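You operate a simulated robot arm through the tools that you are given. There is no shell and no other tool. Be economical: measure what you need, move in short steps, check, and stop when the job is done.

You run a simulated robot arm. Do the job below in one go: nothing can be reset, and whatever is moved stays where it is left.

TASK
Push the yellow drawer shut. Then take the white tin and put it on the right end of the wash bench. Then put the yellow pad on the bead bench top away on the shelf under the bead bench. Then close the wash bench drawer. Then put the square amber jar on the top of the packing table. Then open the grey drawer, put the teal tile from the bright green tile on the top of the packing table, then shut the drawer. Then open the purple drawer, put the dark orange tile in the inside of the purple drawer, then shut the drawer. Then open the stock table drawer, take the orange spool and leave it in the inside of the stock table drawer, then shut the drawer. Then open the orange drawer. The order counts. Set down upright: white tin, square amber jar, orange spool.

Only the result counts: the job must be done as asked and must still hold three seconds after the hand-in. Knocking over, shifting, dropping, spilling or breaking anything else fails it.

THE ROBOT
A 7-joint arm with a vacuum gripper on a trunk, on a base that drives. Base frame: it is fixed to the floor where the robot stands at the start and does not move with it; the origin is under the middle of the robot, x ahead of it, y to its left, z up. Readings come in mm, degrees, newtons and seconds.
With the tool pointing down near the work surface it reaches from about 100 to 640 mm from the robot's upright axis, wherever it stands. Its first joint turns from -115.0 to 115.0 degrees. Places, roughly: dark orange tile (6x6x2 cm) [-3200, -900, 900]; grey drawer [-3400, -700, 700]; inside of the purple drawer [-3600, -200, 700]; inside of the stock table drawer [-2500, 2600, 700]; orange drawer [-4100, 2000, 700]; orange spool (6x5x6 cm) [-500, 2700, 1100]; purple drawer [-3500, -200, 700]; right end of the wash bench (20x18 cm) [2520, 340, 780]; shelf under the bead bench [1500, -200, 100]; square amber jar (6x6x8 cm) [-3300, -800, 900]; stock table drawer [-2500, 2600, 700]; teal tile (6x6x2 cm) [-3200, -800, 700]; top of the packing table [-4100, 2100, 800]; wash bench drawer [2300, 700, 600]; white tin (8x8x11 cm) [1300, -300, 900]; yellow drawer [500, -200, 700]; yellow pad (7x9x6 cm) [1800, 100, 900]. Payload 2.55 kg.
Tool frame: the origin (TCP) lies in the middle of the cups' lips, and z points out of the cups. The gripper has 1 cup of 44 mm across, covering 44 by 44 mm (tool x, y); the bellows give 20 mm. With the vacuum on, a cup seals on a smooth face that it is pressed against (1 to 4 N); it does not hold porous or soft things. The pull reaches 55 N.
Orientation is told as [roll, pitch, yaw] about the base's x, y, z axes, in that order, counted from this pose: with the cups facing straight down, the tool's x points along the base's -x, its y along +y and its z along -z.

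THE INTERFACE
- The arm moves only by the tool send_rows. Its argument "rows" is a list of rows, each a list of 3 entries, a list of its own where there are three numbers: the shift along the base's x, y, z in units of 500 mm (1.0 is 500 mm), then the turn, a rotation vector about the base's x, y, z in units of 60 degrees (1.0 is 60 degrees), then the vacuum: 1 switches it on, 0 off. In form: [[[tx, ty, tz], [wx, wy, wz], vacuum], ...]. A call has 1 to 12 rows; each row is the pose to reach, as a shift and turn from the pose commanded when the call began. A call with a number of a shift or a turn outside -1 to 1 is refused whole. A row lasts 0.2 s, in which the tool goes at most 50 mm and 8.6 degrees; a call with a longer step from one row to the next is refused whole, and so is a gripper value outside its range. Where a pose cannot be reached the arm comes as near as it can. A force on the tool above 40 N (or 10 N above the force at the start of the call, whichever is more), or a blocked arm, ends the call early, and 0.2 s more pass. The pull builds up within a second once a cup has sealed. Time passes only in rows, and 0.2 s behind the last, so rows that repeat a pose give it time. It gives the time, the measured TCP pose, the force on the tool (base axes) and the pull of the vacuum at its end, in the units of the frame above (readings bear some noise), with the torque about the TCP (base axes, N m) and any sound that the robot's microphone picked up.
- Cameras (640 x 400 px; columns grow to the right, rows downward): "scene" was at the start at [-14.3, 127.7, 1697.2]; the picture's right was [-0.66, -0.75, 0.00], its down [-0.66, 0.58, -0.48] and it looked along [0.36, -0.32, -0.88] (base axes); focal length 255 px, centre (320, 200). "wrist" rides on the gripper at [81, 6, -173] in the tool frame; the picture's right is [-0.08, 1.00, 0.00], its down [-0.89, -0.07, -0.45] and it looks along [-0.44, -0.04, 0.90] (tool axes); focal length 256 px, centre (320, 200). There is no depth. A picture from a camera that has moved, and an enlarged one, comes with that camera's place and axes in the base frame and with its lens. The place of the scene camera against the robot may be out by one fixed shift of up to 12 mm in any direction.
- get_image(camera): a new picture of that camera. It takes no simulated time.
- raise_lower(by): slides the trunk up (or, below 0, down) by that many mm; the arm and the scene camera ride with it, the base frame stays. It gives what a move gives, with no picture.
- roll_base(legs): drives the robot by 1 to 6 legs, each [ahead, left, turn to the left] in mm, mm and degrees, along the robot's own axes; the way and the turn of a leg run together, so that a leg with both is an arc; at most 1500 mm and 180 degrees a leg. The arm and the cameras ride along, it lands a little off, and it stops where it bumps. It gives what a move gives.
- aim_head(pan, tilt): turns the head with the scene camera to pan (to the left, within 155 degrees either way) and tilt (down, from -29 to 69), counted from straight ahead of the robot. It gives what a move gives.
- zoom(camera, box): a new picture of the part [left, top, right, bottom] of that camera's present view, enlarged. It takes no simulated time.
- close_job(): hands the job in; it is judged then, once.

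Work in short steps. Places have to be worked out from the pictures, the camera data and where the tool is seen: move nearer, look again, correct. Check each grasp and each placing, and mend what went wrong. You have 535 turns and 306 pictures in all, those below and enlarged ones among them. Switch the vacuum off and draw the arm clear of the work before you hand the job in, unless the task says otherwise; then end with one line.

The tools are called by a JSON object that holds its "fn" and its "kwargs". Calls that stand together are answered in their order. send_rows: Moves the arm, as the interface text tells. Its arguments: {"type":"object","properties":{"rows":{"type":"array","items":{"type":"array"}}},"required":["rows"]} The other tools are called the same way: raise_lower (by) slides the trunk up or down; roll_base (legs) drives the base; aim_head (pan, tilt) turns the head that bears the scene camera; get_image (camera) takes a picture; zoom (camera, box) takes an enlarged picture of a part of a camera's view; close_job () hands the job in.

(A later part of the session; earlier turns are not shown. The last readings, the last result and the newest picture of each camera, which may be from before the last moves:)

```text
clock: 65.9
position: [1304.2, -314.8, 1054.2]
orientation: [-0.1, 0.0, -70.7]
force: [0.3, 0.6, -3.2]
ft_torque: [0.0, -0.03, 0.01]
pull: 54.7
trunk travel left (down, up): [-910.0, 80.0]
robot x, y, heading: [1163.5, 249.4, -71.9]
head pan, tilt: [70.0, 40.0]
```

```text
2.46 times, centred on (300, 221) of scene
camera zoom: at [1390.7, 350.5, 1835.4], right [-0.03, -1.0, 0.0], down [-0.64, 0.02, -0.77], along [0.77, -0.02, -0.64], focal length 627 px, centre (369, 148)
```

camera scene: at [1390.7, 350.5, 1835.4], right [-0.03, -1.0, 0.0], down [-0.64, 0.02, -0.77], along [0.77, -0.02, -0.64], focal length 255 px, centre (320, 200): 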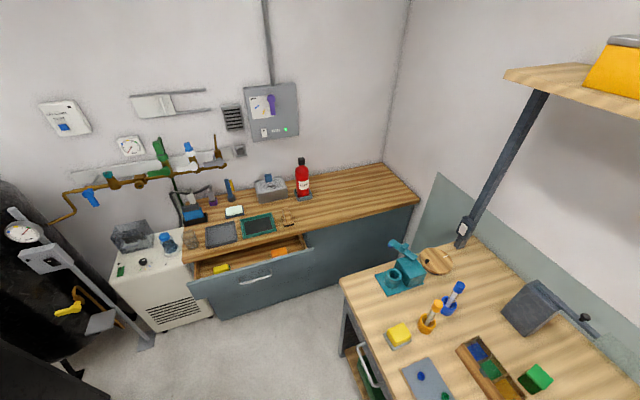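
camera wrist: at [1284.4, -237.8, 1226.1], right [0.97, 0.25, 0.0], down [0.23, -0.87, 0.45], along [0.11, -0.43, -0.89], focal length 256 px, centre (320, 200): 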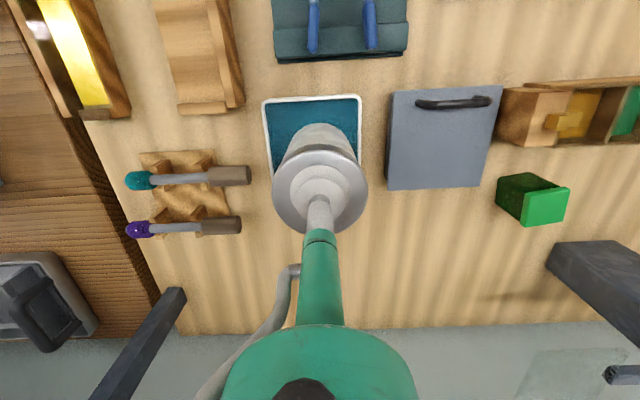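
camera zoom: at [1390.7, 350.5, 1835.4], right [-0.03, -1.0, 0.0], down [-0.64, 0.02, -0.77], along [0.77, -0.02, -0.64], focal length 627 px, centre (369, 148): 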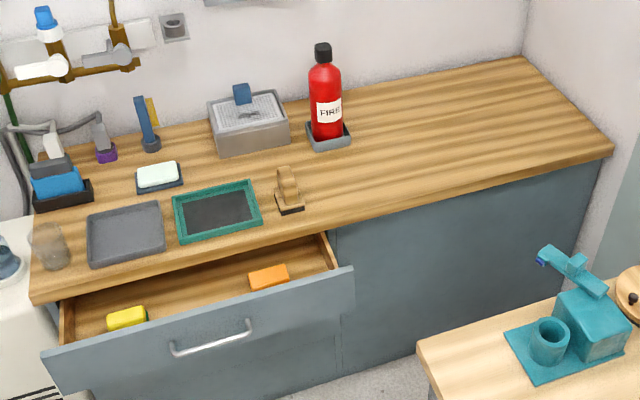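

Target (2520,340) on the wash bench is the free area right of the drawer. I'll retract the arm to a tighter radius, then back away from the bead bench.

{"fn": "send_rows", "kwargs": {"rows": [[[-0.02, 0.06, 0.02], [0, 0, 0], 1], [[-0.04, 0.14, 0.04], [0, 0, 0], 1], [[-0.06, 0.22, 0.06], [0, 0, 0], 1], [[-0.08, 0.3, 0.06], [0, 0, 0], 1], [[-0.1, 0.38, 0.06], [0, 0, 0], 1], [[-0.1, 0.38, 0.06], [0, 0, 0], 1]]}}

{"fn": "roll_base", "kwargs": {"legs": [[-380, 0, 0], [0, 0, 88]]}}

{"fn": "aim_head", "kwargs": {"pan": 0, "tilt": 45}}

{"fn": "get_image", "kwargs": {"camera": "scene"}}

```text
clock: 67.3
position: [1253.9, -125.2, 1083.0]
orientation: [-0.1, 0.1, -70.7]
force: [0.8, -0.3, -2.2]
ft_torque: [0.04, -0.03, 0.0]
pull: 55.1
trunk travel left (down, up): [-910.0, 80.0]
robot x, y, heading: [1158.4, 248.3, -71.5]
head pan, tilt: [70.0, 40.0]
```

```text
clock: 73.4
position: [1417.7, 678.6, 1083.4]
orientation: [-0.1, -0.1, 17.4]
force: [-0.9, 0.5, -3.3]
ft_torque: [0.01, 0.02, 0.0]
pull: 54.5
trunk travel left (down, up): [-910.0, 80.0]
robot x, y, heading: [1045.4, 596.4, 16.2]
head pan, tilt: [70.0, 40.0]
```

```text
clock: 74.8
position: [1418.5, 679.0, 1083.6]
orientation: [0.0, 0.0, 17.4]
force: [0.2, -0.1, -2.5]
ft_torque: [-0.03, 0.0, 0.07]
pull: 54.7
trunk travel left (down, up): [-910.0, 80.0]
robot x, y, heading: [1044.2, 597.8, 16.4]
head pan, tilt: [0.0, 45.0]
```

```text
272 pictures are left
camera scene: at [1011.3, 766.9, 1828.2], right [0.28, -0.96, 0.0], down [-0.68, -0.2, -0.71], along [0.68, 0.2, -0.71], focal length 255 px, centre (320, 200)
```

scene: 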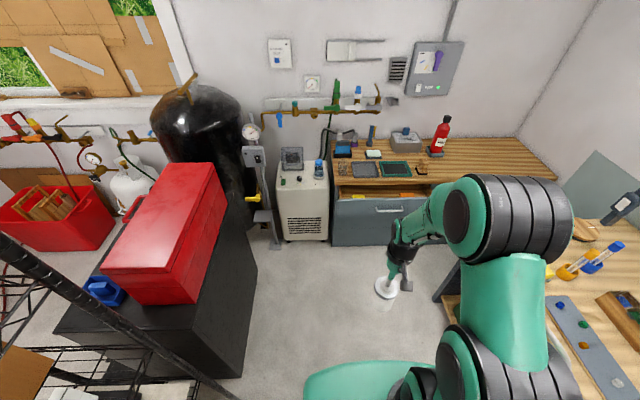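

The path ahead is clear. I'll drive ahead along the wash-bench direction, then right.

{"fn": "roll_base", "kwargs": {"legs": [[850, 0, 0], [0, -330, 0.5]]}}

{"fn": "aim_head", "kwargs": {"pan": -35, "tilt": 50}}

{"fn": "get_image", "kwargs": {"camera": "scene"}}

{"fn": "get_image", "kwargs": {"camera": "wrist"}}

```text
clock: 81.2
position: [2346.9, 601.9, 1082.8]
orientation: [-0.2, 0.1, 17.5]
force: [0.1, 0.1, -2.8]
ft_torque: [-0.04, 0.02, 0.02]
pull: 54.5
trunk travel left (down, up): [-910.0, 80.0]
robot x, y, heading: [1973.6, 517.4, 16.3]
head pan, tilt: [0.0, 45.0]
```

```text
clock: 82.2
position: [2347.3, 601.1, 1083.9]
orientation: [-0.1, 0.0, 17.4]
force: [0.8, 0.6, -2.0]
ft_torque: [0.0, -0.02, -0.02]
pull: 54.9
trunk travel left (down, up): [-910.0, 80.0]
robot x, y, heading: [1975.1, 519.5, 16.3]
head pan, tilt: [-35.0, 50.0]
```

```text
271 pictures are left
camera scene: at [1934.7, 641.4, 1821.3], right [-0.32, -0.95, 0.0], down [-0.73, 0.24, -0.64], along [0.61, -0.2, -0.77], focal length 255 px, centre (320, 200)
```

scene: 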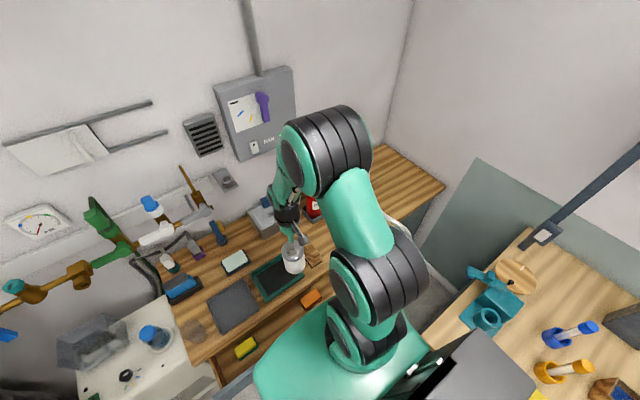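

```text
270 pictures are left
camera wrist: at [2268.2, 582.7, 1255.6], right [-0.22, 0.97, 0.0], down [0.87, 0.2, 0.45], along [0.44, 0.1, -0.89], focal length 256 px, centre (320, 200)
```

wrist: 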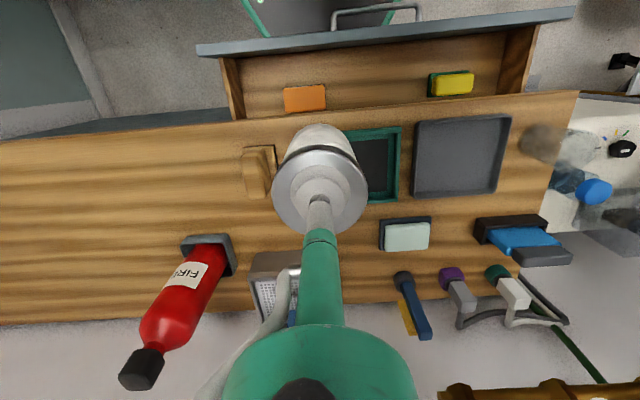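

Robot is at the right spot. Target projects to free wood at (174,178) in the wrist view. I'll swing the tin across at height.

{"fn": "send_rows", "kwargs": {"rows": [[[0.04, -0.08, 0], [0, 0, 0], 1], [[0.09, -0.16, 0], [0, 0, 0], 1], [[0.14, -0.24, 0], [0, 0, 0], 1], [[0.2, -0.32, 0], [0, 0, 0], 1], [[0.25, -0.39, 0], [0, 0, 0], 1], [[0.3, -0.46, 0], [0, 0, 0], 1], [[0.346, -0.522, 0], [0, 0, 0], 1], [[0.346, -0.522, -0.06], [0, 0, 0], 1], [[0.346, -0.522, -0.12], [0, 0, 0], 1], [[0.346, -0.522, -0.18], [0, 0, 0], 1], [[0.346, -0.522, -0.24], [0, 0, 0], 1]]}}

{"fn": "get_image", "kwargs": {"camera": "wrist"}}

{"fn": "get_image", "kwargs": {"camera": "scene"}}

```text
clock: 84.6
position: [2520.6, 341.4, 963.7]
orientation: [-0.1, 0.1, 17.6]
force: [0.3, -0.2, -2.9]
ft_torque: [-0.03, 0.04, -0.02]
pull: 54.8
trunk travel left (down, up): [-910.0, 80.0]
robot x, y, heading: [1976.8, 517.6, 16.4]
head pan, tilt: [-35.0, 50.0]
```

```text
269 pictures are left
camera wrist: at [2441.9, 322.4, 1135.5], right [-0.22, 0.97, 0.0], down [0.87, 0.2, 0.45], along [0.44, 0.1, -0.9], focal length 256 px, centre (320, 200)
```

wrist: 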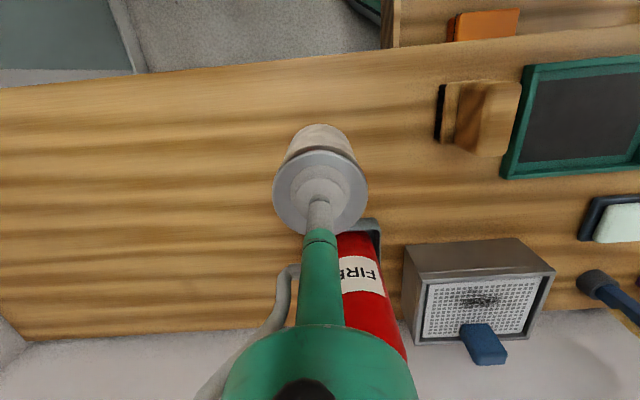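

```text
268 pictures are left
camera scene: at [1935.7, 641.1, 1821.3], right [-0.32, -0.95, 0.0], down [-0.73, 0.24, -0.64], along [0.61, -0.2, -0.77], focal length 255 px, centre (320, 200)
```

scene: 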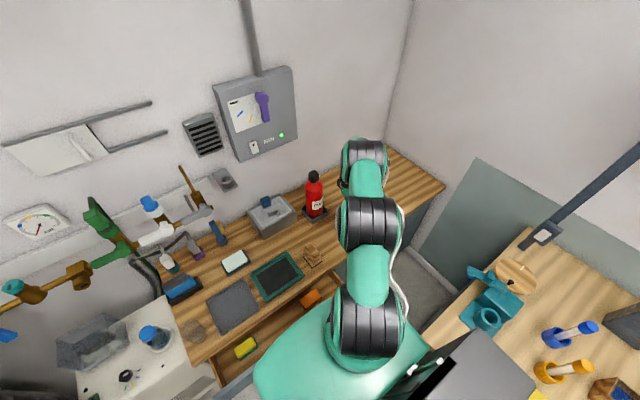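

Positioned correctly. I'll lower towards the bench top, slowing near z_tip≈892.

{"fn": "send_rows", "kwargs": {"rows": [[[0, 0, -0.06], [0, 0, 0], 1], [[0, 0, -0.1], [0, 0, 0], 1], [[0, 0, -0.12], [0, 0, 0], 1], [[0, 0, -0.13], [0, 0, 0], 1], [[0, 0, -0.13], [0, 0, 0], 1]]}}

{"fn": "get_image", "kwargs": {"camera": "wrist"}}

```text
clock: 85.8
position: [2520.3, 341.3, 898.6]
orientation: [-0.1, 0.0, 17.4]
force: [0.8, -0.7, -3.1]
ft_torque: [-0.02, 0.04, 0.0]
pull: 55.1
trunk travel left (down, up): [-910.0, 80.0]
robot x, y, heading: [1972.8, 519.6, 16.6]
head pan, tilt: [-35.0, 50.0]
```

```text
267 pictures are left
camera wrist: at [2440.9, 321.7, 1070.0], right [-0.22, 0.97, 0.0], down [0.87, 0.2, 0.45], along [0.44, 0.1, -0.89], focal length 256 px, centre (320, 200)
```

wrist: 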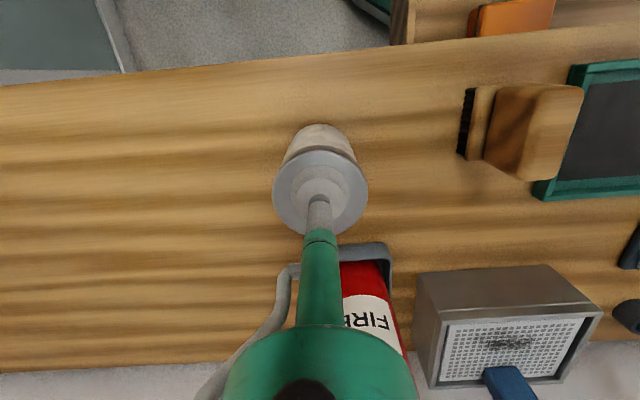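

Not in contact yet; I'll continue in fine steps.

{"fn": "send_rows", "kwargs": {"rows": [[[0, 0, -0.008], [0, 0, 0], 1], [[0, 0, -0.014], [0, 0, 0], 1], [[0, 0, -0.018], [0, 0, 0], 1], [[0, 0, -0.018], [0, 0, 0], 1]]}}

```text
clock: 86.8
position: [2519.1, 341.2, 891.5]
orientation: [-0.2, -0.1, 17.5]
force: [-2.1, -0.3, 5.5]
ft_torque: [0.11, 0.03, 0.05]
pull: 55.3
trunk travel left (down, up): [-910.0, 80.0]
robot x, y, heading: [1970.8, 521.2, 16.3]
head pan, tilt: [-35.0, 50.0]
```

Contact (force now +5.5 N upward). I'll release and wait, then lift.

{"fn": "send_rows", "kwargs": {"rows": [[[0, 0, 0], [0, 0, 0], 0], [[0, 0, 0], [0, 0, 0], 0], [[0, 0, 0], [0, 0, 0], 0], [[0, 0, 0], [0, 0, 0], 0], [[0, 0, 0], [0, 0, 0], 0], [[0, 0, 0.02], [0, 0, 0], 0], [[0, 0, 0.06], [0, 0, 0], 0], [[0, 0, 0.12], [0, 0, 0], 0], [[0, 0, 0.2], [0, 0, 0], 0], [[0, 0, 0.28], [0, 0, 0], 0], [[0, 0, 0.36], [0, 0, 0], 0]]}}

{"fn": "get_image", "kwargs": {"camera": "wrist"}}

```text
clock: 89.2
position: [2518.6, 341.9, 1069.7]
orientation: [-0.2, -0.1, 17.4]
force: [0.1, 0.6, 0.2]
ft_torque: [-0.02, -0.02, 0.01]
pull: 0.1
trunk travel left (down, up): [-910.0, 80.0]
robot x, y, heading: [1971.7, 517.4, 16.3]
head pan, tilt: [-35.0, 50.0]
```

```text
266 pictures are left
camera wrist: at [2439.1, 322.5, 1242.0], right [-0.22, 0.97, 0.0], down [0.87, 0.2, 0.45], along [0.43, 0.1, -0.9], focal length 256 px, centre (320, 200)
```

wrist: 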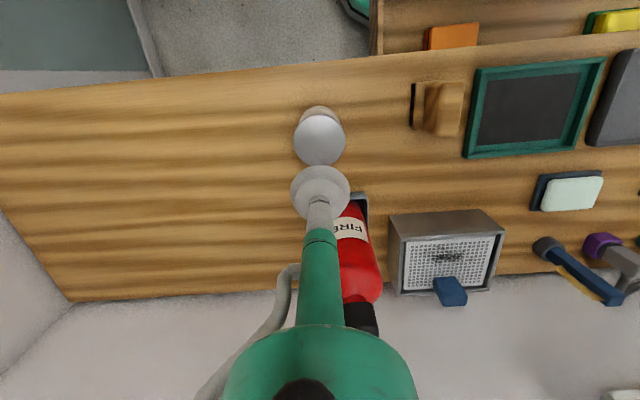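

The tin stands upright in place. I'll bring the arm back in front, then drive to the yellow pad on the bead bench.

{"fn": "send_rows", "kwargs": {"rows": [[[-0.04, 0.08, 0], [0, 0, 0], 0], [[-0.09, 0.16, 0], [0, 0, 0], 0], [[-0.14, 0.24, 0], [0, 0, 0], 0], [[-0.2, 0.32, 0], [0, 0, 0], 0], [[-0.25, 0.39, 0], [0, 0, 0], 0], [[-0.3, 0.46, 0], [0, 0, 0], 0], [[-0.35, 0.53, 0], [0, 0, 0], 0]]}}

{"fn": "roll_base", "kwargs": {"legs": [[0, 340, 0], [-290, 0, 0], [0, 0, -90]]}}

{"fn": "aim_head", "kwargs": {"pan": 0, "tilt": 45}}

{"fn": "get_image", "kwargs": {"camera": "scene"}}

{"fn": "get_image", "kwargs": {"camera": "wrist"}}

```text
clock: 90.8
position: [2342.7, 608.1, 1070.5]
orientation: [-0.1, -0.1, 17.5]
force: [0.1, -0.3, -0.4]
ft_torque: [0.0, 0.0, 0.01]
pull: 0.0
trunk travel left (down, up): [-910.0, 80.0]
robot x, y, heading: [1977.2, 517.8, 16.2]
head pan, tilt: [-35.0, 50.0]
```

```text
clock: 98.5
position: [1687.3, 395.6, 1071.6]
orientation: [-0.1, 0.1, -71.8]
force: [1.4, 0.4, -0.7]
ft_torque: [0.01, 0.0, 0.0]
pull: 0.0
trunk travel left (down, up): [-910.0, 80.0]
robot x, y, heading: [1595.3, 769.8, -73.0]
head pan, tilt: [-35.0, 50.0]
```

```text
clock: 99.5
position: [1688.1, 396.7, 1070.4]
orientation: [-0.1, 0.0, -71.9]
force: [0.7, 0.3, -0.1]
ft_torque: [0.01, -0.02, 0.01]
pull: 0.1
trunk travel left (down, up): [-910.0, 80.0]
robot x, y, heading: [1595.6, 766.2, -72.8]
head pan, tilt: [0.0, 45.0]
```

```text
265 pictures are left
camera scene: at [1766.8, 790.8, 1828.2], right [-0.96, -0.29, 0.0], down [-0.21, 0.68, -0.71], along [0.21, -0.68, -0.71], focal length 255 px, centre (320, 200)
```

scene: 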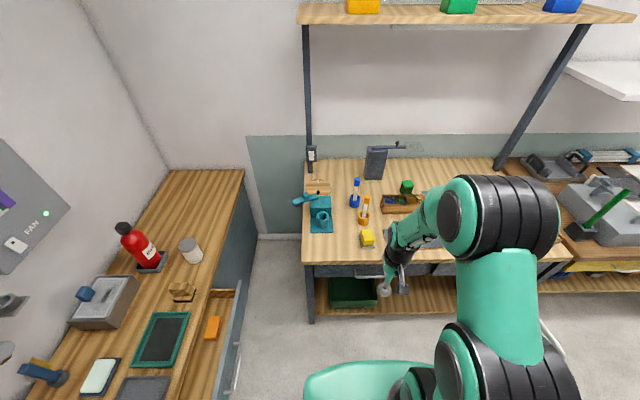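

```text
264 pictures are left
camera wrist: at [1668.7, 473.2, 1242.3], right [0.97, 0.24, 0.0], down [0.21, -0.87, 0.45], along [0.1, -0.43, -0.89], focal length 256 px, centre (320, 200)
```

wrist: 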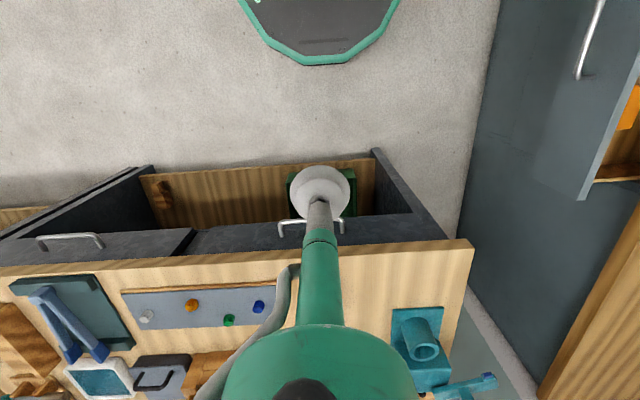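

The pad is near (1769,80). I'll raise the trunk a little and drive ahead 300 mm.

{"fn": "raise_lower", "kwargs": {"by": 60}}

{"fn": "roll_base", "kwargs": {"legs": [[290, 0, 0]]}}

{"fn": "get_image", "kwargs": {"camera": "scene"}}

{"fn": "get_image", "kwargs": {"camera": "wrist"}}

```text
clock: 100.5
position: [1687.2, 396.2, 1130.5]
orientation: [-0.1, -0.1, -72.0]
force: [-0.2, -0.1, 0.1]
ft_torque: [0.0, 0.0, 0.01]
pull: 0.0
trunk travel left (down, up): [-970.0, 20.0]
robot x, y, heading: [1594.9, 765.9, -73.0]
head pan, tilt: [0.0, 45.0]
```

```text
clock: 102.5
position: [1773.5, 125.3, 1129.5]
orientation: [-0.1, -0.1, -71.5]
force: [0.2, -0.5, 0.6]
ft_torque: [-0.01, 0.03, -0.03]
pull: 0.0
trunk travel left (down, up): [-970.0, 20.0]
robot x, y, heading: [1681.9, 492.5, -72.2]
head pan, tilt: [0.0, 45.0]
```

```text
263 pictures are left
camera scene: at [1851.3, 520.9, 1888.2], right [-0.95, -0.3, 0.0], down [-0.21, 0.67, -0.71], along [0.21, -0.67, -0.71], focal length 255 px, centre (320, 200)
```

scene: 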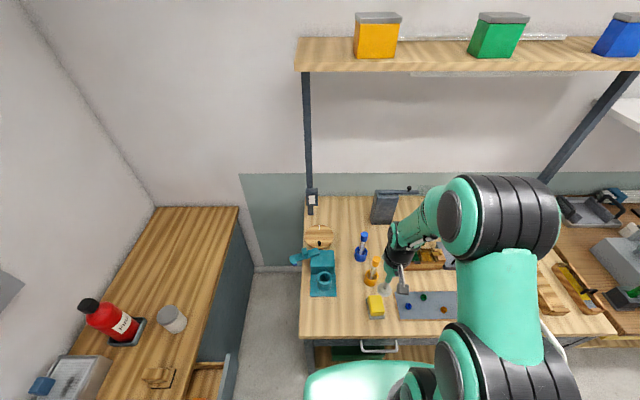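

```text
262 pictures are left
camera wrist: at [1755.3, 202.6, 1302.4], right [0.97, 0.24, 0.0], down [0.22, -0.87, 0.45], along [0.11, -0.43, -0.89], focal length 256 px, centre (320, 200)
```

wrist: 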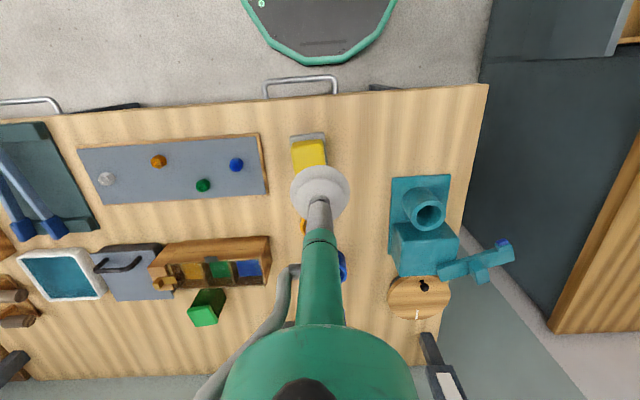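

{"fn": "zoom", "kwargs": {"camera": "wrist", "box": [270, 110, 366, 170]}}

{"fn": "zoom", "kwargs": {"camera": "scene", "box": [340, 240, 436, 340]}}

```text
6.67 times, centred on (318, 140) of wrist
camera zoom: at [1755.3, 202.6, 1302.4], right [0.97, 0.24, 0.0], down [0.22, -0.87, 0.45], along [0.11, -0.43, -0.89], focal length 1707 px, centre (333, 600)
```

zoom: 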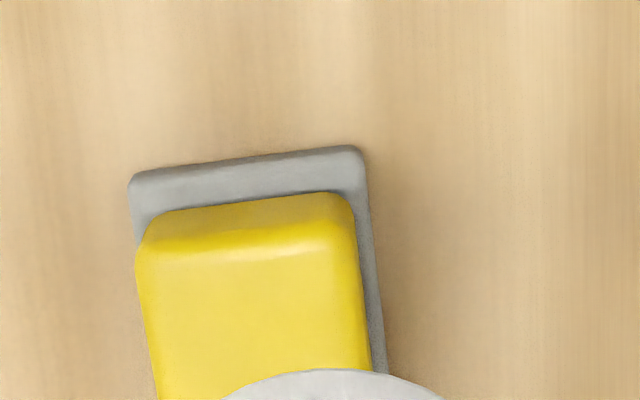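

```text
4.00 times, centred on (388, 290) of scene
camera zoom: at [1851.3, 520.9, 1888.2], right [-0.95, -0.3, 0.0], down [-0.21, 0.67, -0.71], along [0.21, -0.67, -0.71], focal length 1019 px, centre (48, -160)
```

zoom: 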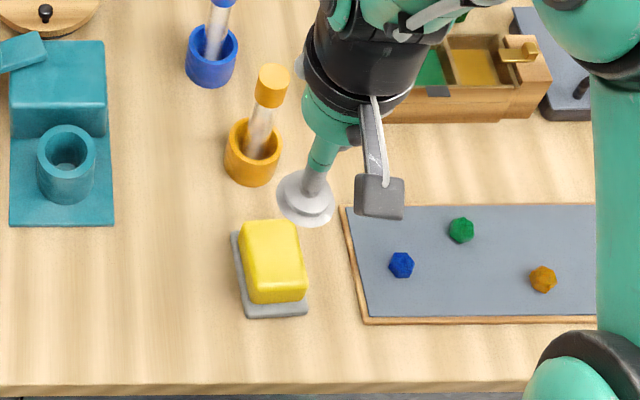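

The pad has a smooth top, centred near (1770,65). I'll move above it at z≈960.

{"fn": "send_rows", "kwargs": {"rows": [[[-0.004, -0.06, -0.04], [0, 0, 0], 0], [[-0.007, -0.12, -0.1], [0, 0, 0], 0], [[-0.007, -0.12, -0.19], [0, 0, 0], 0], [[-0.007, -0.12, -0.28], [0, 0, 0], 0], [[-0.007, -0.12, -0.34], [0, 0, 0], 0], [[-0.007, -0.12, -0.34], [0, 0, 0], 0]]}}

{"fn": "get_image", "kwargs": {"camera": "wrist"}}

{"fn": "zoom", "kwargs": {"camera": "scene", "box": [340, 240, 436, 340]}}

```text
clock: 103.9
position: [1770.3, 64.8, 958.8]
orientation: [-0.1, -0.1, -71.5]
force: [0.2, -0.4, -0.5]
ft_torque: [0.02, 0.01, 0.01]
pull: 0.0
trunk travel left (down, up): [-970.0, 20.0]
robot x, y, heading: [1678.5, 494.8, -72.7]
head pan, tilt: [0.0, 45.0]
```

```text
259 pictures are left
camera wrist: at [1751.3, 142.5, 1131.1], right [0.97, 0.24, 0.0], down [0.22, -0.87, 0.45], along [0.11, -0.43, -0.89], focal length 256 px, centre (320, 200)
```

wrist: 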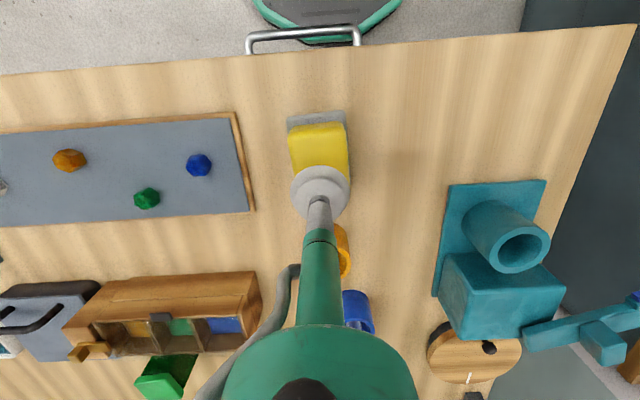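

```text
4.00 times, centred on (388, 290) of scene
camera zoom: at [1851.1, 521.5, 1888.2], right [-0.95, -0.3, 0.0], down [-0.21, 0.67, -0.71], along [0.21, -0.67, -0.71], focal length 1019 px, centre (48, -160)
```

zoom: 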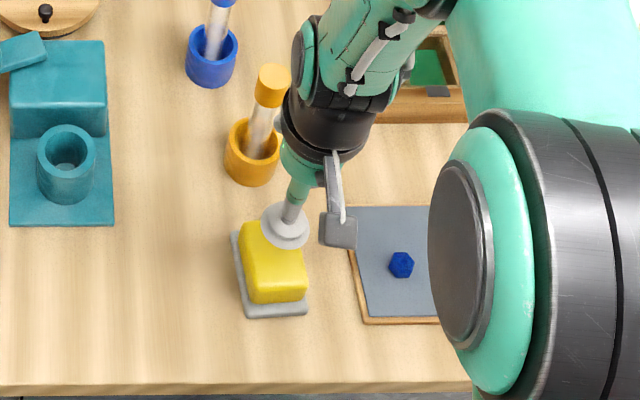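

Alignment looks right in the wrist view. I'll descend with vacuum on.

{"fn": "send_rows", "kwargs": {"rows": [[[0, 0, -0.05], [0, 0, 0], 1], [[0, 0, -0.08], [0, 0, 0], 1], [[0, 0, -0.1], [0, 0, 0], 1], [[0, 0, -0.1], [0, 0, 0], 1]]}}

```text
clock: 104.9
position: [1770.2, 65.1, 909.2]
orientation: [-0.1, -0.1, -71.6]
force: [0.5, -0.8, -0.4]
ft_torque: [0.03, 0.02, 0.01]
pull: 55.0
trunk travel left (down, up): [-970.0, 20.0]
robot x, y, heading: [1678.6, 494.2, -72.5]
head pan, tilt: [0.0, 45.0]
```

Sealed. I'll lift 100 mm and check what came up.

{"fn": "send_rows", "kwargs": {"rows": [[[0, 0, 0.02], [0, 0, 0], 1], [[0, 0, 0.08], [0, 0, 0], 1], [[0, 0, 0.14], [0, 0, 0], 1], [[0, 0, 0.2], [0, 0, 0], 1], [[0, 0, 0.2], [0, 0, 0], 1]]}}

{"fn": "get_image", "kwargs": {"camera": "wrist"}}

{"fn": "zoom", "kwargs": {"camera": "scene", "box": [340, 240, 436, 340]}}

```text
clock: 106.1
position: [1771.1, 66.5, 1009.1]
orientation: [0.0, 0.1, -71.5]
force: [-0.2, 0.7, -0.9]
ft_torque: [0.03, 0.02, 0.0]
pull: 54.4
trunk travel left (down, up): [-970.0, 20.0]
robot x, y, heading: [1678.8, 495.1, -72.6]
head pan, tilt: [0.0, 45.0]
```

```text
257 pictures are left
camera wrist: at [1753.0, 144.1, 1182.1], right [0.97, 0.24, 0.0], down [0.22, -0.87, 0.45], along [0.11, -0.43, -0.9], focal length 256 px, centre (320, 200)
```

wrist: 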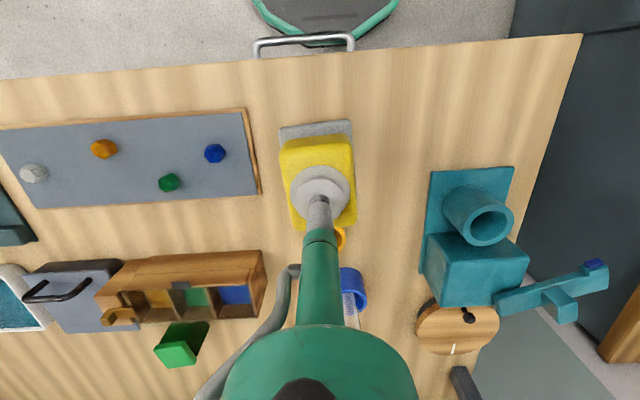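

```text
4.00 times, centred on (388, 290) of scene
camera zoom: at [1851.4, 520.2, 1888.2], right [-0.95, -0.3, 0.0], down [-0.21, 0.67, -0.71], along [0.21, -0.67, -0.71], focal length 1019 px, centre (48, -160)
```

zoom: 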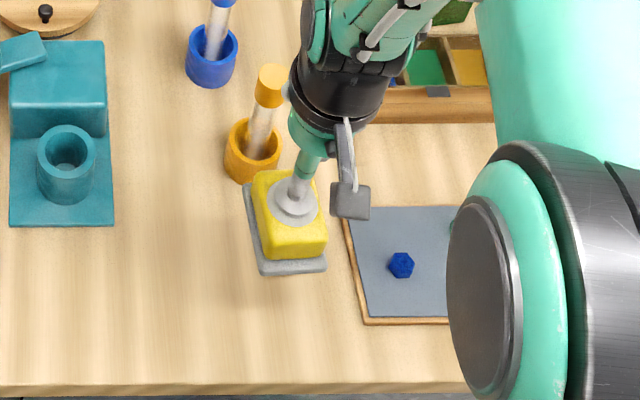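

The pad and its base came up as one piece (55 N hold). I'll back away, move right to the free part of the shelf, and lower the trunk.

{"fn": "roll_base", "kwargs": {"legs": [[-330, 0, 0], [0, -370, 0]]}}

{"fn": "raise_lower", "kwargs": {"by": -400}}

{"fn": "raise_lower", "kwargs": {"by": -250}}

{"fn": "get_image", "kwargs": {"camera": "scene"}}

{"fn": "get_image", "kwargs": {"camera": "wrist"}}

```text
clock: 110.2
position: [1319.7, 275.4, 1010.5]
orientation: [-0.1, -0.1, -71.9]
force: [0.0, -0.2, -0.1]
ft_torque: [0.0, 0.01, 0.01]
pull: 55.1
trunk travel left (down, up): [-970.0, 20.0]
robot x, y, heading: [1229.9, 699.3, -72.9]
head pan, tilt: [0.0, 45.0]
```

```text
clock: 114.0
position: [1319.7, 274.0, 610.1]
orientation: [0.0, 0.0, -71.8]
force: [0.4, -0.1, -0.9]
ft_torque: [0.0, -0.01, -0.01]
pull: 54.9
trunk travel left (down, up): [-570.0, 420.0]
robot x, y, heading: [1232.9, 700.4, -72.7]
head pan, tilt: [0.0, 45.0]
```

```text
clock: 116.6
position: [1319.4, 275.2, 360.5]
orientation: [-0.2, 0.0, -71.8]
force: [-0.7, -0.2, -1.1]
ft_torque: [0.02, -0.02, 0.03]
pull: 55.0
trunk travel left (down, up): [-320.0, 670.0]
robot x, y, heading: [1229.9, 701.7, -72.9]
head pan, tilt: [0.0, 45.0]
```

```text
255 pictures are left
camera scene: at [1401.3, 727.9, 1238.2], right [-0.96, -0.3, 0.0], down [-0.21, 0.68, -0.71], along [0.21, -0.68, -0.71], focal length 255 px, centre (320, 200)
```

scene: 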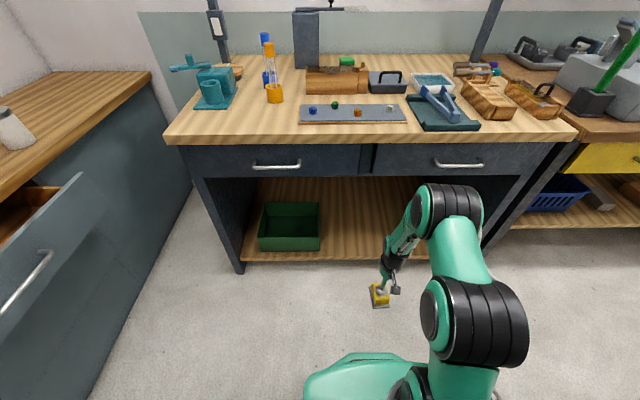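

```text
254 pictures are left
camera wrist: at [1300.6, 352.0, 531.9], right [0.97, 0.24, 0.0], down [0.21, -0.87, 0.45], along [0.1, -0.43, -0.89], focal length 256 px, centre (320, 200)
```

wrist: 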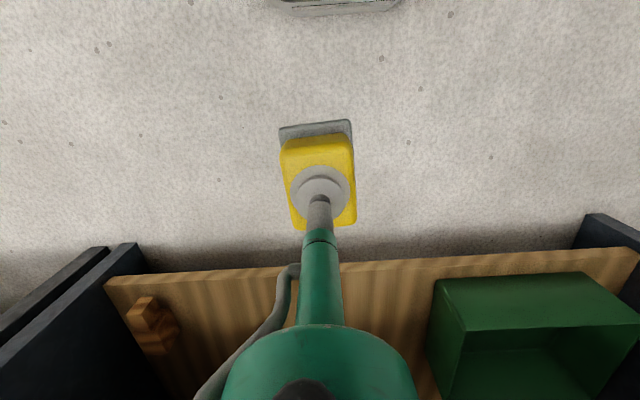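

The elbow sits about 600 mm above the cup, so it could hit the bench edge. I'll back up a little and stretch the arm out to ~600 mm so the forearm is flatter and lower.

{"fn": "roll_base", "kwargs": {"legs": [[-110, 0, 0]]}}

{"fn": "send_rows", "kwargs": {"rows": [[[0.02, -0.08, 0], [0, 0, 0], 1], [[0.04, -0.16, 0], [0, 0, 0], 1], [[0.07, -0.24, 0], [0, 0, 0], 1], [[0.095, -0.316, 0], [0, 0, 0], 1], [[0.095, -0.316, -0.08], [0, 0, 0], 1], [[0.095, -0.316, -0.16], [0, 0, 0], 1], [[0.095, -0.316, -0.16], [0, 0, 0], 1]]}}

{"fn": "get_image", "kwargs": {"camera": "scene"}}

{"fn": "get_image", "kwargs": {"camera": "wrist"}}

```text
clock: 117.8
position: [1287.0, 379.4, 359.4]
orientation: [0.0, 0.0, -71.6]
force: [-0.1, 0.1, -0.7]
ft_torque: [-0.02, -0.01, 0.01]
pull: 55.4
trunk travel left (down, up): [-320.0, 670.0]
robot x, y, heading: [1198.1, 809.6, -72.9]
head pan, tilt: [0.0, 45.0]
```

```text
clock: 119.4
position: [1334.1, 221.5, 281.1]
orientation: [-0.2, -0.1, -71.8]
force: [0.6, -0.2, 0.2]
ft_torque: [0.02, 0.01, 0.03]
pull: 54.8
trunk travel left (down, up): [-320.0, 670.0]
robot x, y, heading: [1196.6, 804.4, -73.0]
head pan, tilt: [0.0, 45.0]
```

```text
253 pictures are left
camera scene: at [1368.6, 833.6, 1238.2], right [-0.95, -0.3, 0.0], down [-0.21, 0.68, -0.71], along [0.21, -0.68, -0.71], focal length 255 px, centre (320, 200)
```

scene: 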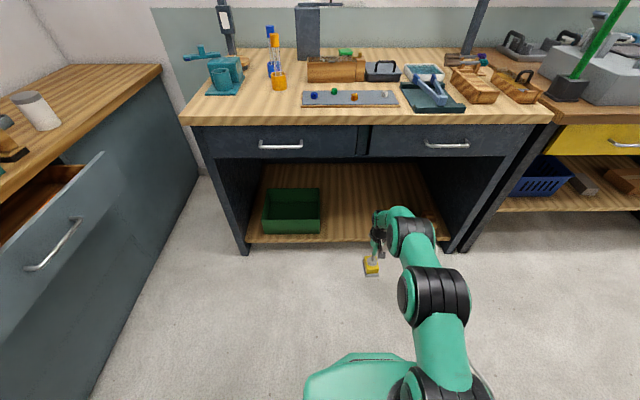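

```text
252 pictures are left
camera wrist: at [1315.2, 298.7, 452.6], right [0.97, 0.24, 0.0], down [0.21, -0.87, 0.45], along [0.11, -0.43, -0.89], focal length 256 px, centre (320, 200)
```

wrist: 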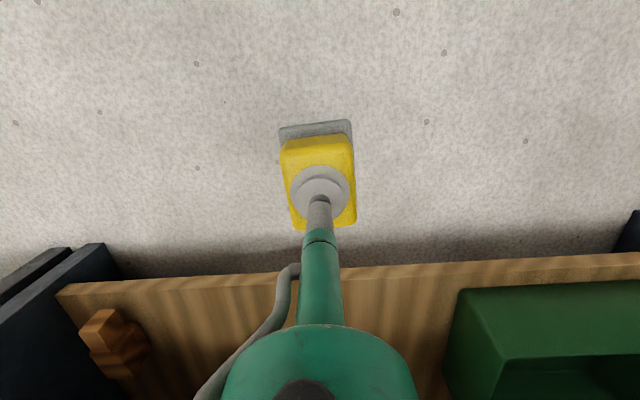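

The stretched arm looks workable, but I need a better shelf height. I'll zoom on the shelf edge.

{"fn": "zoom", "kwargs": {"camera": "scene", "box": [230, 160, 470, 310]}}

{"fn": "zoom", "kwargs": {"camera": "wrist", "box": [0, 220, 320, 400]}}

```text
2.67 times, centred on (350, 235) of scene
camera zoom: at [1368.6, 833.6, 1238.2], right [-0.95, -0.3, 0.0], down [-0.21, 0.68, -0.71], along [0.21, -0.68, -0.71], focal length 680 px, centre (240, 107)
```

zoom: 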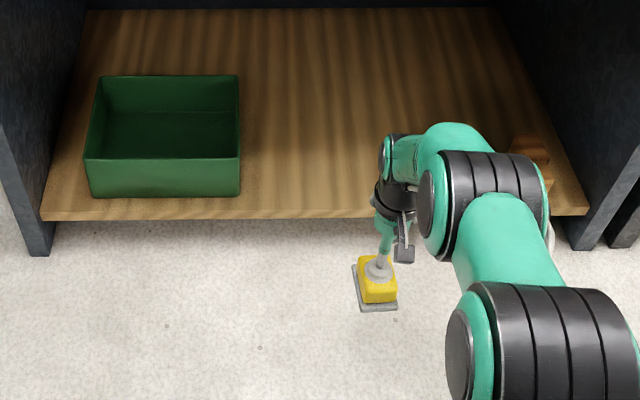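

```text
2.00 times, centred on (160, 310) of wrist
camera zoom: at [1315.2, 298.7, 452.6], right [0.97, 0.24, 0.0], down [0.21, -0.87, 0.45], along [0.11, -0.43, -0.89], focal length 512 px, centre (640, -20)
```

zoom: 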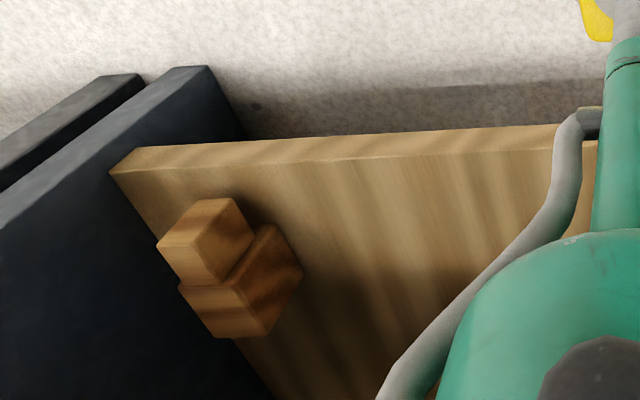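

I'll lower 70 mm in free space and take a second wrist view of the shelf edge to fix its height.

{"fn": "raise_lower", "kwargs": {"by": -70}}

{"fn": "zoom", "kwargs": {"camera": "wrist", "box": [0, 220, 320, 400]}}

```text
clock: 120.5
position: [1333.7, 221.2, 210.8]
orientation: [-0.1, 0.0, -71.7]
force: [-0.1, -0.2, -1.1]
ft_torque: [-0.01, -0.02, 0.0]
pull: 54.7
trunk travel left (down, up): [-250.0, 740.0]
robot x, y, heading: [1200.6, 806.4, -72.8]
head pan, tilt: [0.0, 45.0]
```

```text
2.00 times, centred on (160, 310) of wrist
camera zoom: at [1315.1, 298.9, 383.0], right [0.97, 0.24, 0.0], down [0.21, -0.87, 0.45], along [0.11, -0.43, -0.89], focal length 512 px, centre (640, -20)
```

zoom: 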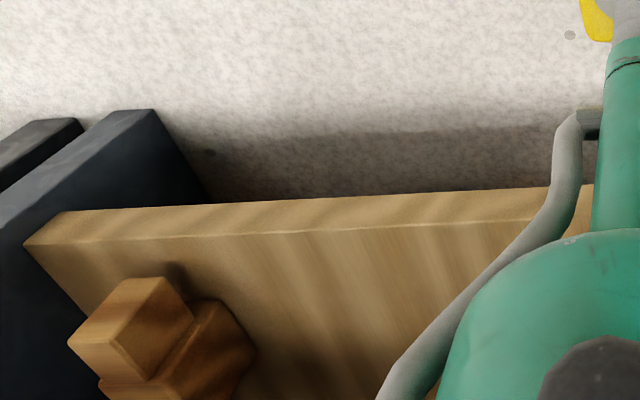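

The shelf top is near z≈120 with its edge at n≈420. I'll raise 15 mm for clearance and drive forward, first 180 mm, then check.

{"fn": "raise_lower", "kwargs": {"by": 15}}

{"fn": "roll_base", "kwargs": {"legs": [[180, 0, 0]]}}

{"fn": "get_image", "kwargs": {"camera": "wrist"}}

{"fn": "get_image", "kwargs": {"camera": "scene"}}

```text
clock: 121.1
position: [1333.3, 220.8, 226.5]
orientation: [-0.1, 0.1, -71.6]
force: [0.3, 0.2, -0.7]
ft_torque: [-0.01, 0.01, 0.03]
pull: 54.7
trunk travel left (down, up): [-265.0, 725.0]
robot x, y, heading: [1195.6, 809.1, -72.7]
head pan, tilt: [0.0, 45.0]
```

```text
clock: 122.6
position: [1388.2, 48.4, 226.0]
orientation: [-0.2, -0.1, -71.6]
force: [-1.1, 0.4, -1.0]
ft_torque: [-0.03, 0.02, 0.0]
pull: 54.8
trunk travel left (down, up): [-265.0, 725.0]
robot x, y, heading: [1251.5, 632.8, -72.5]
head pan, tilt: [0.0, 45.0]
```

```text
248 pictures are left
camera wrist: at [1369.9, 125.2, 397.9], right [0.97, 0.24, 0.0], down [0.22, -0.87, 0.45], along [0.11, -0.43, -0.89], focal length 256 px, centre (320, 200)
```

wrist: 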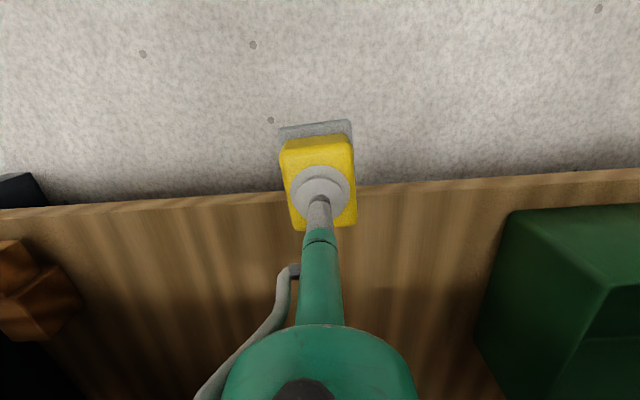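

```text
247 pictures are left
camera scene: at [1422.8, 660.1, 1183.2], right [-0.95, -0.3, 0.0], down [-0.21, 0.67, -0.71], along [0.21, -0.68, -0.71], focal length 255 px, centre (320, 200)
```

scene: 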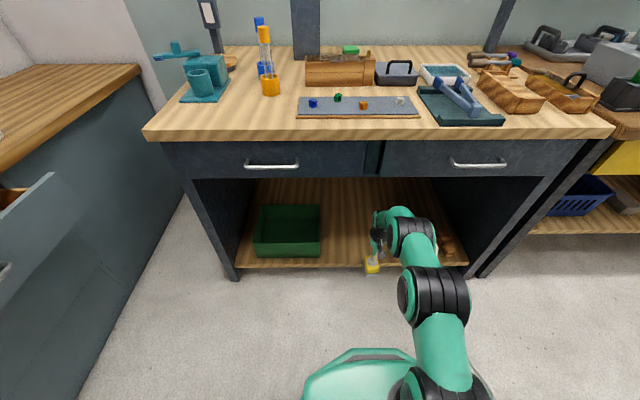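

The edge is at n≈400 and the pad at n≈352. I'll go forward another 70 mm, then check again.

{"fn": "roll_base", "kwargs": {"legs": [[70, 0, 0]]}}

{"fn": "aim_head", "kwargs": {"pan": -15, "tilt": 40}}

{"fn": "get_image", "kwargs": {"camera": "scene"}}

```text
clock: 123.7
position: [1408.3, -19.4, 227.0]
orientation: [0.0, 0.0, -71.6]
force: [0.1, 0.0, -0.6]
ft_torque: [-0.01, 0.01, 0.01]
pull: 54.3
trunk travel left (down, up): [-265.0, 725.0]
robot x, y, heading: [1271.5, 566.1, -72.9]
head pan, tilt: [0.0, 45.0]
```

```text
clock: 124.4
position: [1408.8, -18.7, 225.3]
orientation: [-0.1, 0.1, -71.6]
force: [0.7, 0.2, -1.6]
ft_torque: [-0.01, -0.03, 0.01]
pull: 54.3
trunk travel left (down, up): [-265.0, 725.0]
robot x, y, heading: [1269.7, 566.9, -72.6]
head pan, tilt: [-15.0, 40.0]
```

```text
246 pictures are left
camera scene: at [1423.0, 585.5, 1190.4], right [-1.0, -0.04, 0.0], down [-0.03, 0.64, -0.77], along [0.03, -0.77, -0.64], focal length 255 px, centre (320, 200)
```

scene: 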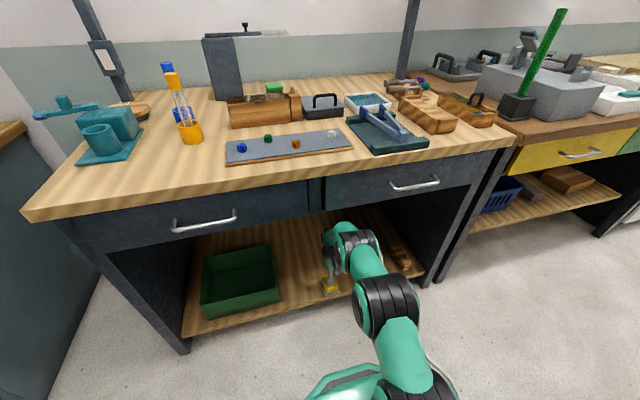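

Clearance to the drawer underside looks fine. I'll go another 60 mm forward.

{"fn": "roll_base", "kwargs": {"legs": [[60, 0, 0]]}}

{"fn": "get_image", "kwargs": {"camera": "scene"}}

{"fn": "get_image", "kwargs": {"camera": "wrist"}}

```text
clock: 125.5
position: [1423.6, -61.3, 215.3]
orientation: [0.0, 1.5, -71.6]
force: [-0.2, 0.3, -0.5]
ft_torque: [-0.01, 0.0, 0.0]
pull: 53.9
trunk travel left (down, up): [-265.0, 725.0]
robot x, y, heading: [1289.4, 514.1, -72.4]
head pan, tilt: [-15.0, 40.0]
stopped in leg 1: the robot was blocked; the commanded pose is now the measured one
```

```text
245 pictures are left
camera scene: at [1440.6, 529.3, 1190.7], right [-1.0, -0.04, 0.0], down [-0.03, 0.64, -0.77], along [0.03, -0.77, -0.64], focal length 255 px, centre (320, 200)
```

scene: 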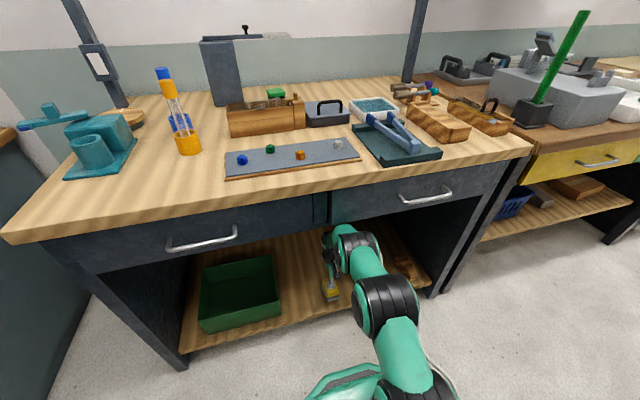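

```text
244 pictures are left
camera wrist: at [1405.3, 11.0, 389.5], right [0.97, 0.24, 0.0], down [0.22, -0.88, 0.42], along [0.1, -0.41, -0.91], focal length 256 px, centre (320, 200)
```

wrist: 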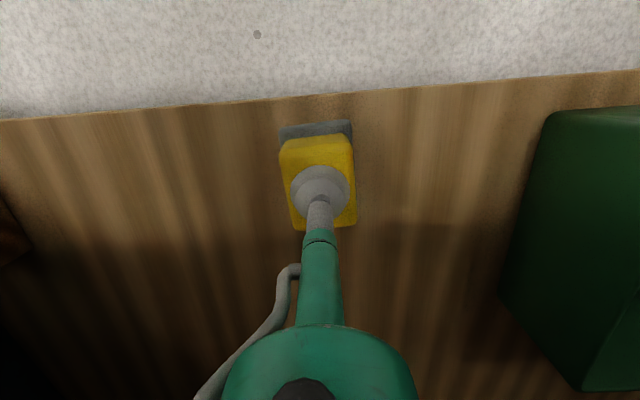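

The arm just touched the drawer underside. The pad is now fully over the shelf (n≈467), so I'll lower the trunk from here, which also moves away from the contact.

{"fn": "raise_lower", "kwargs": {"by": -18}}

{"fn": "raise_lower", "kwargs": {"by": -8}}

```text
clock: 126.2
position: [1422.9, -62.4, 198.7]
orientation: [0.0, 1.5, -71.7]
force: [0.5, -0.5, -0.8]
ft_torque: [0.02, -0.03, -0.01]
pull: 54.5
trunk travel left (down, up): [-247.0, 743.0]
robot x, y, heading: [1293.3, 513.3, -72.4]
head pan, tilt: [-15.0, 40.0]
```

```text
clock: 126.8
position: [1423.1, -63.0, 190.5]
orientation: [0.0, 1.5, -71.7]
force: [-0.2, 0.2, -0.5]
ft_torque: [-0.02, -0.02, 0.0]
pull: 55.2
trunk travel left (down, up): [-239.0, 751.0]
robot x, y, heading: [1291.0, 510.5, -72.7]
head pan, tilt: [-15.0, 40.0]
```

Still hanging; I'll lower with small arm steps until contact.

{"fn": "send_rows", "kwargs": {"rows": [[[0, 0, -0.01], [0, 0, 0], 1], [[0, 0, -0.016], [0, 0, 0], 1], [[0, 0, -0.016], [0, 0, 0], 1]]}}

{"fn": "get_image", "kwargs": {"camera": "wrist"}}

```text
clock: 127.6
position: [1423.7, -63.4, 184.6]
orientation: [0.0, 1.1, -71.8]
force: [-1.6, 3.0, 12.5]
ft_torque: [-0.38, -0.06, -0.02]
pull: 55.2
trunk travel left (down, up): [-239.0, 751.0]
robot x, y, heading: [1289.5, 509.4, -72.7]
head pan, tilt: [-15.0, 40.0]
```

```text
243 pictures are left
camera wrist: at [1405.8, 10.0, 357.6], right [0.97, 0.24, 0.0], down [0.22, -0.88, 0.43], along [0.1, -0.41, -0.9], focal length 256 px, centre (320, 200)
```

wrist: 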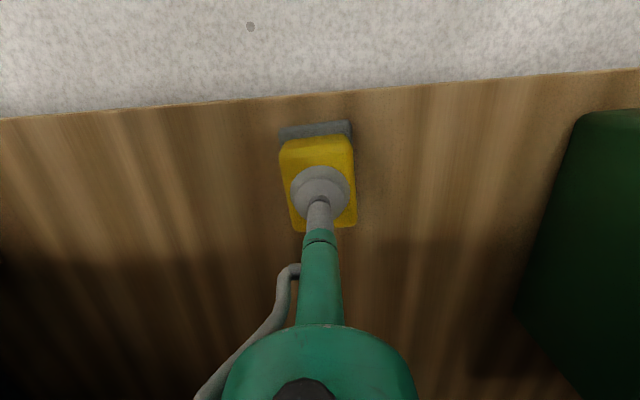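

The pad is on the shelf. I'll release, lift 25 mm, then back out.

{"fn": "send_rows", "kwargs": {"rows": [[[0, 0, 0], [0, 0, 0], 0], [[0, 0, 0], [0, 0, 0], 0], [[0, 0, 0], [0, 0, 0], 0], [[0, 0, 0], [0, 0, 0], 0], [[0, 0, 0], [0, 0, 0], 0], [[0, 0, 0.02], [0, 0, 0], 0], [[0, 0, 0.05], [0, 0, 0], 0], [[0, 0, 0.05], [0, 0, 0], 0]]}}

{"fn": "roll_base", "kwargs": {"legs": [[-250, 0, 0]]}}

{"fn": "get_image", "kwargs": {"camera": "wrist"}}

{"fn": "get_image", "kwargs": {"camera": "scene"}}

```text
clock: 129.4
position: [1422.7, -62.9, 207.9]
orientation: [0.0, 1.4, -71.7]
force: [-0.4, 0.4, -0.6]
ft_torque: [-0.03, -0.02, 0.0]
pull: 0.0
trunk travel left (down, up): [-239.0, 751.0]
robot x, y, heading: [1291.4, 510.0, -72.7]
head pan, tilt: [-15.0, 40.0]
```

```text
clock: 131.2
position: [1350.7, 179.5, 207.3]
orientation: [0.0, 1.4, -71.4]
force: [0.2, -0.6, 0.0]
ft_torque: [-0.01, -0.02, -0.02]
pull: 0.1
trunk travel left (down, up): [-239.0, 751.0]
robot x, y, heading: [1213.8, 756.5, -72.3]
head pan, tilt: [-15.0, 40.0]
```

```text
242 pictures are left
camera wrist: at [1332.0, 253.2, 381.1], right [0.97, 0.24, 0.0], down [0.22, -0.88, 0.42], along [0.1, -0.41, -0.91], focal length 256 px, centre (320, 200)
```

wrist: 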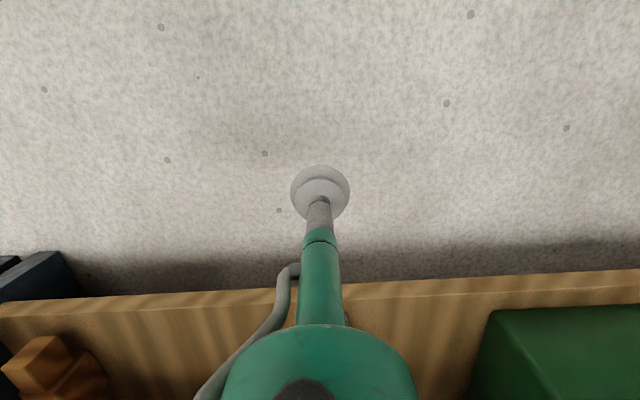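

```text
241 pictures are left
camera scene: at [1364.4, 772.4, 1164.4], right [-1.0, -0.04, 0.0], down [-0.03, 0.64, -0.77], along [0.03, -0.77, -0.64], focal length 255 px, centre (320, 200)
```

scene: 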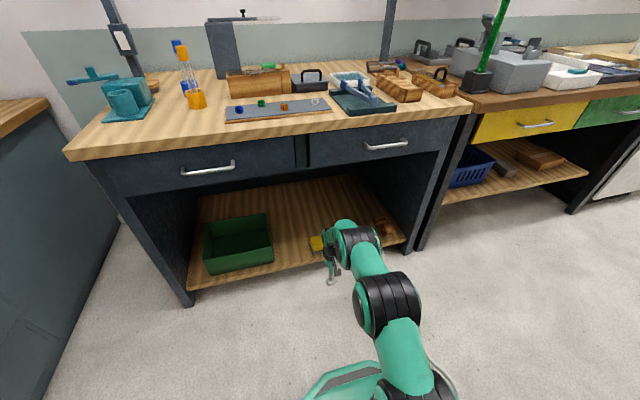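

The pad sits on the shelf. Next, the wash bench drawer: I'll raise the TCP in free air, turn to face the wash bench and drive closer.

{"fn": "send_rows", "kwargs": {"rows": [[[0, 0, 0.09], [0, 0, 0], 0], [[0, 0, 0.18], [0, 0, 0], 0], [[0, 0, 0.27], [0, 0, 0], 0], [[0, 0, 0.36], [0, 0, 0], 0], [[-0.01, 0.04, 0.45], [0, 0, 0], 0], [[-0.02, 0.08, 0.54], [0, 0, 0], 0], [[-0.03, 0.12, 0.63], [0, 0, 0], 0], [[-0.04, 0.16, 0.7], [0, 0, 0], 0]]}}

{"fn": "roll_base", "kwargs": {"legs": [[0, 0, 89], [280, 0, 0], [0, -400, 0]]}}

{"fn": "aim_head", "kwargs": {"pan": 0, "tilt": 40}}

{"fn": "get_image", "kwargs": {"camera": "scene"}}

```text
clock: 133.0
position: [1329.3, 270.3, 524.5]
orientation: [-0.1, 1.4, -71.4]
force: [0.5, 0.7, 0.2]
ft_torque: [0.01, -0.02, -0.04]
pull: 0.0
out of reach, approached as far as the arm can: row 7, 8
trunk travel left (down, up): [-239.0, 751.0]
robot x, y, heading: [1213.5, 753.2, -72.4]
head pan, tilt: [-15.0, 40.0]
```

```text
clock: 140.8
position: [2077.7, 567.2, 524.3]
orientation: [0.0, 1.4, 17.7]
force: [0.2, 0.7, -0.2]
ft_torque: [0.01, -0.02, 0.01]
pull: 0.1
trunk travel left (down, up): [-239.0, 751.0]
robot x, y, heading: [1590.6, 457.8, 16.5]
head pan, tilt: [-15.0, 40.0]
```

```text
clock: 141.5
position: [2078.5, 565.5, 524.1]
orientation: [0.0, 1.4, 17.7]
force: [0.2, -0.2, -0.3]
ft_torque: [0.0, 0.0, -0.03]
pull: 0.1
trunk travel left (down, up): [-239.0, 751.0]
robot x, y, heading: [1591.8, 456.4, 17.0]
head pan, tilt: [0.0, 40.0]
```

```text
240 pictures are left
camera scene: at [1561.9, 628.4, 1164.4], right [0.29, -0.96, 0.0], down [-0.62, -0.18, -0.77], along [0.73, 0.22, -0.64], focal length 255 px, centre (320, 200)
```

scene: 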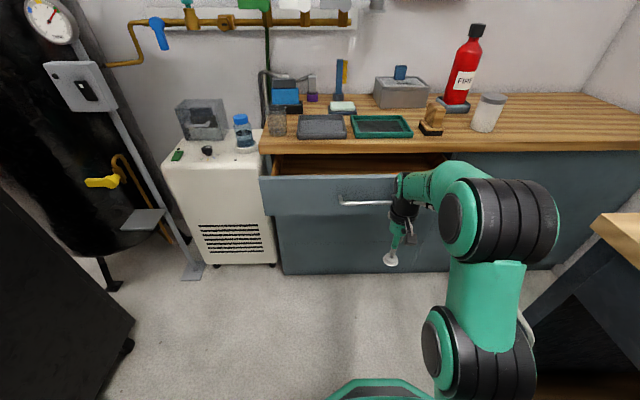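

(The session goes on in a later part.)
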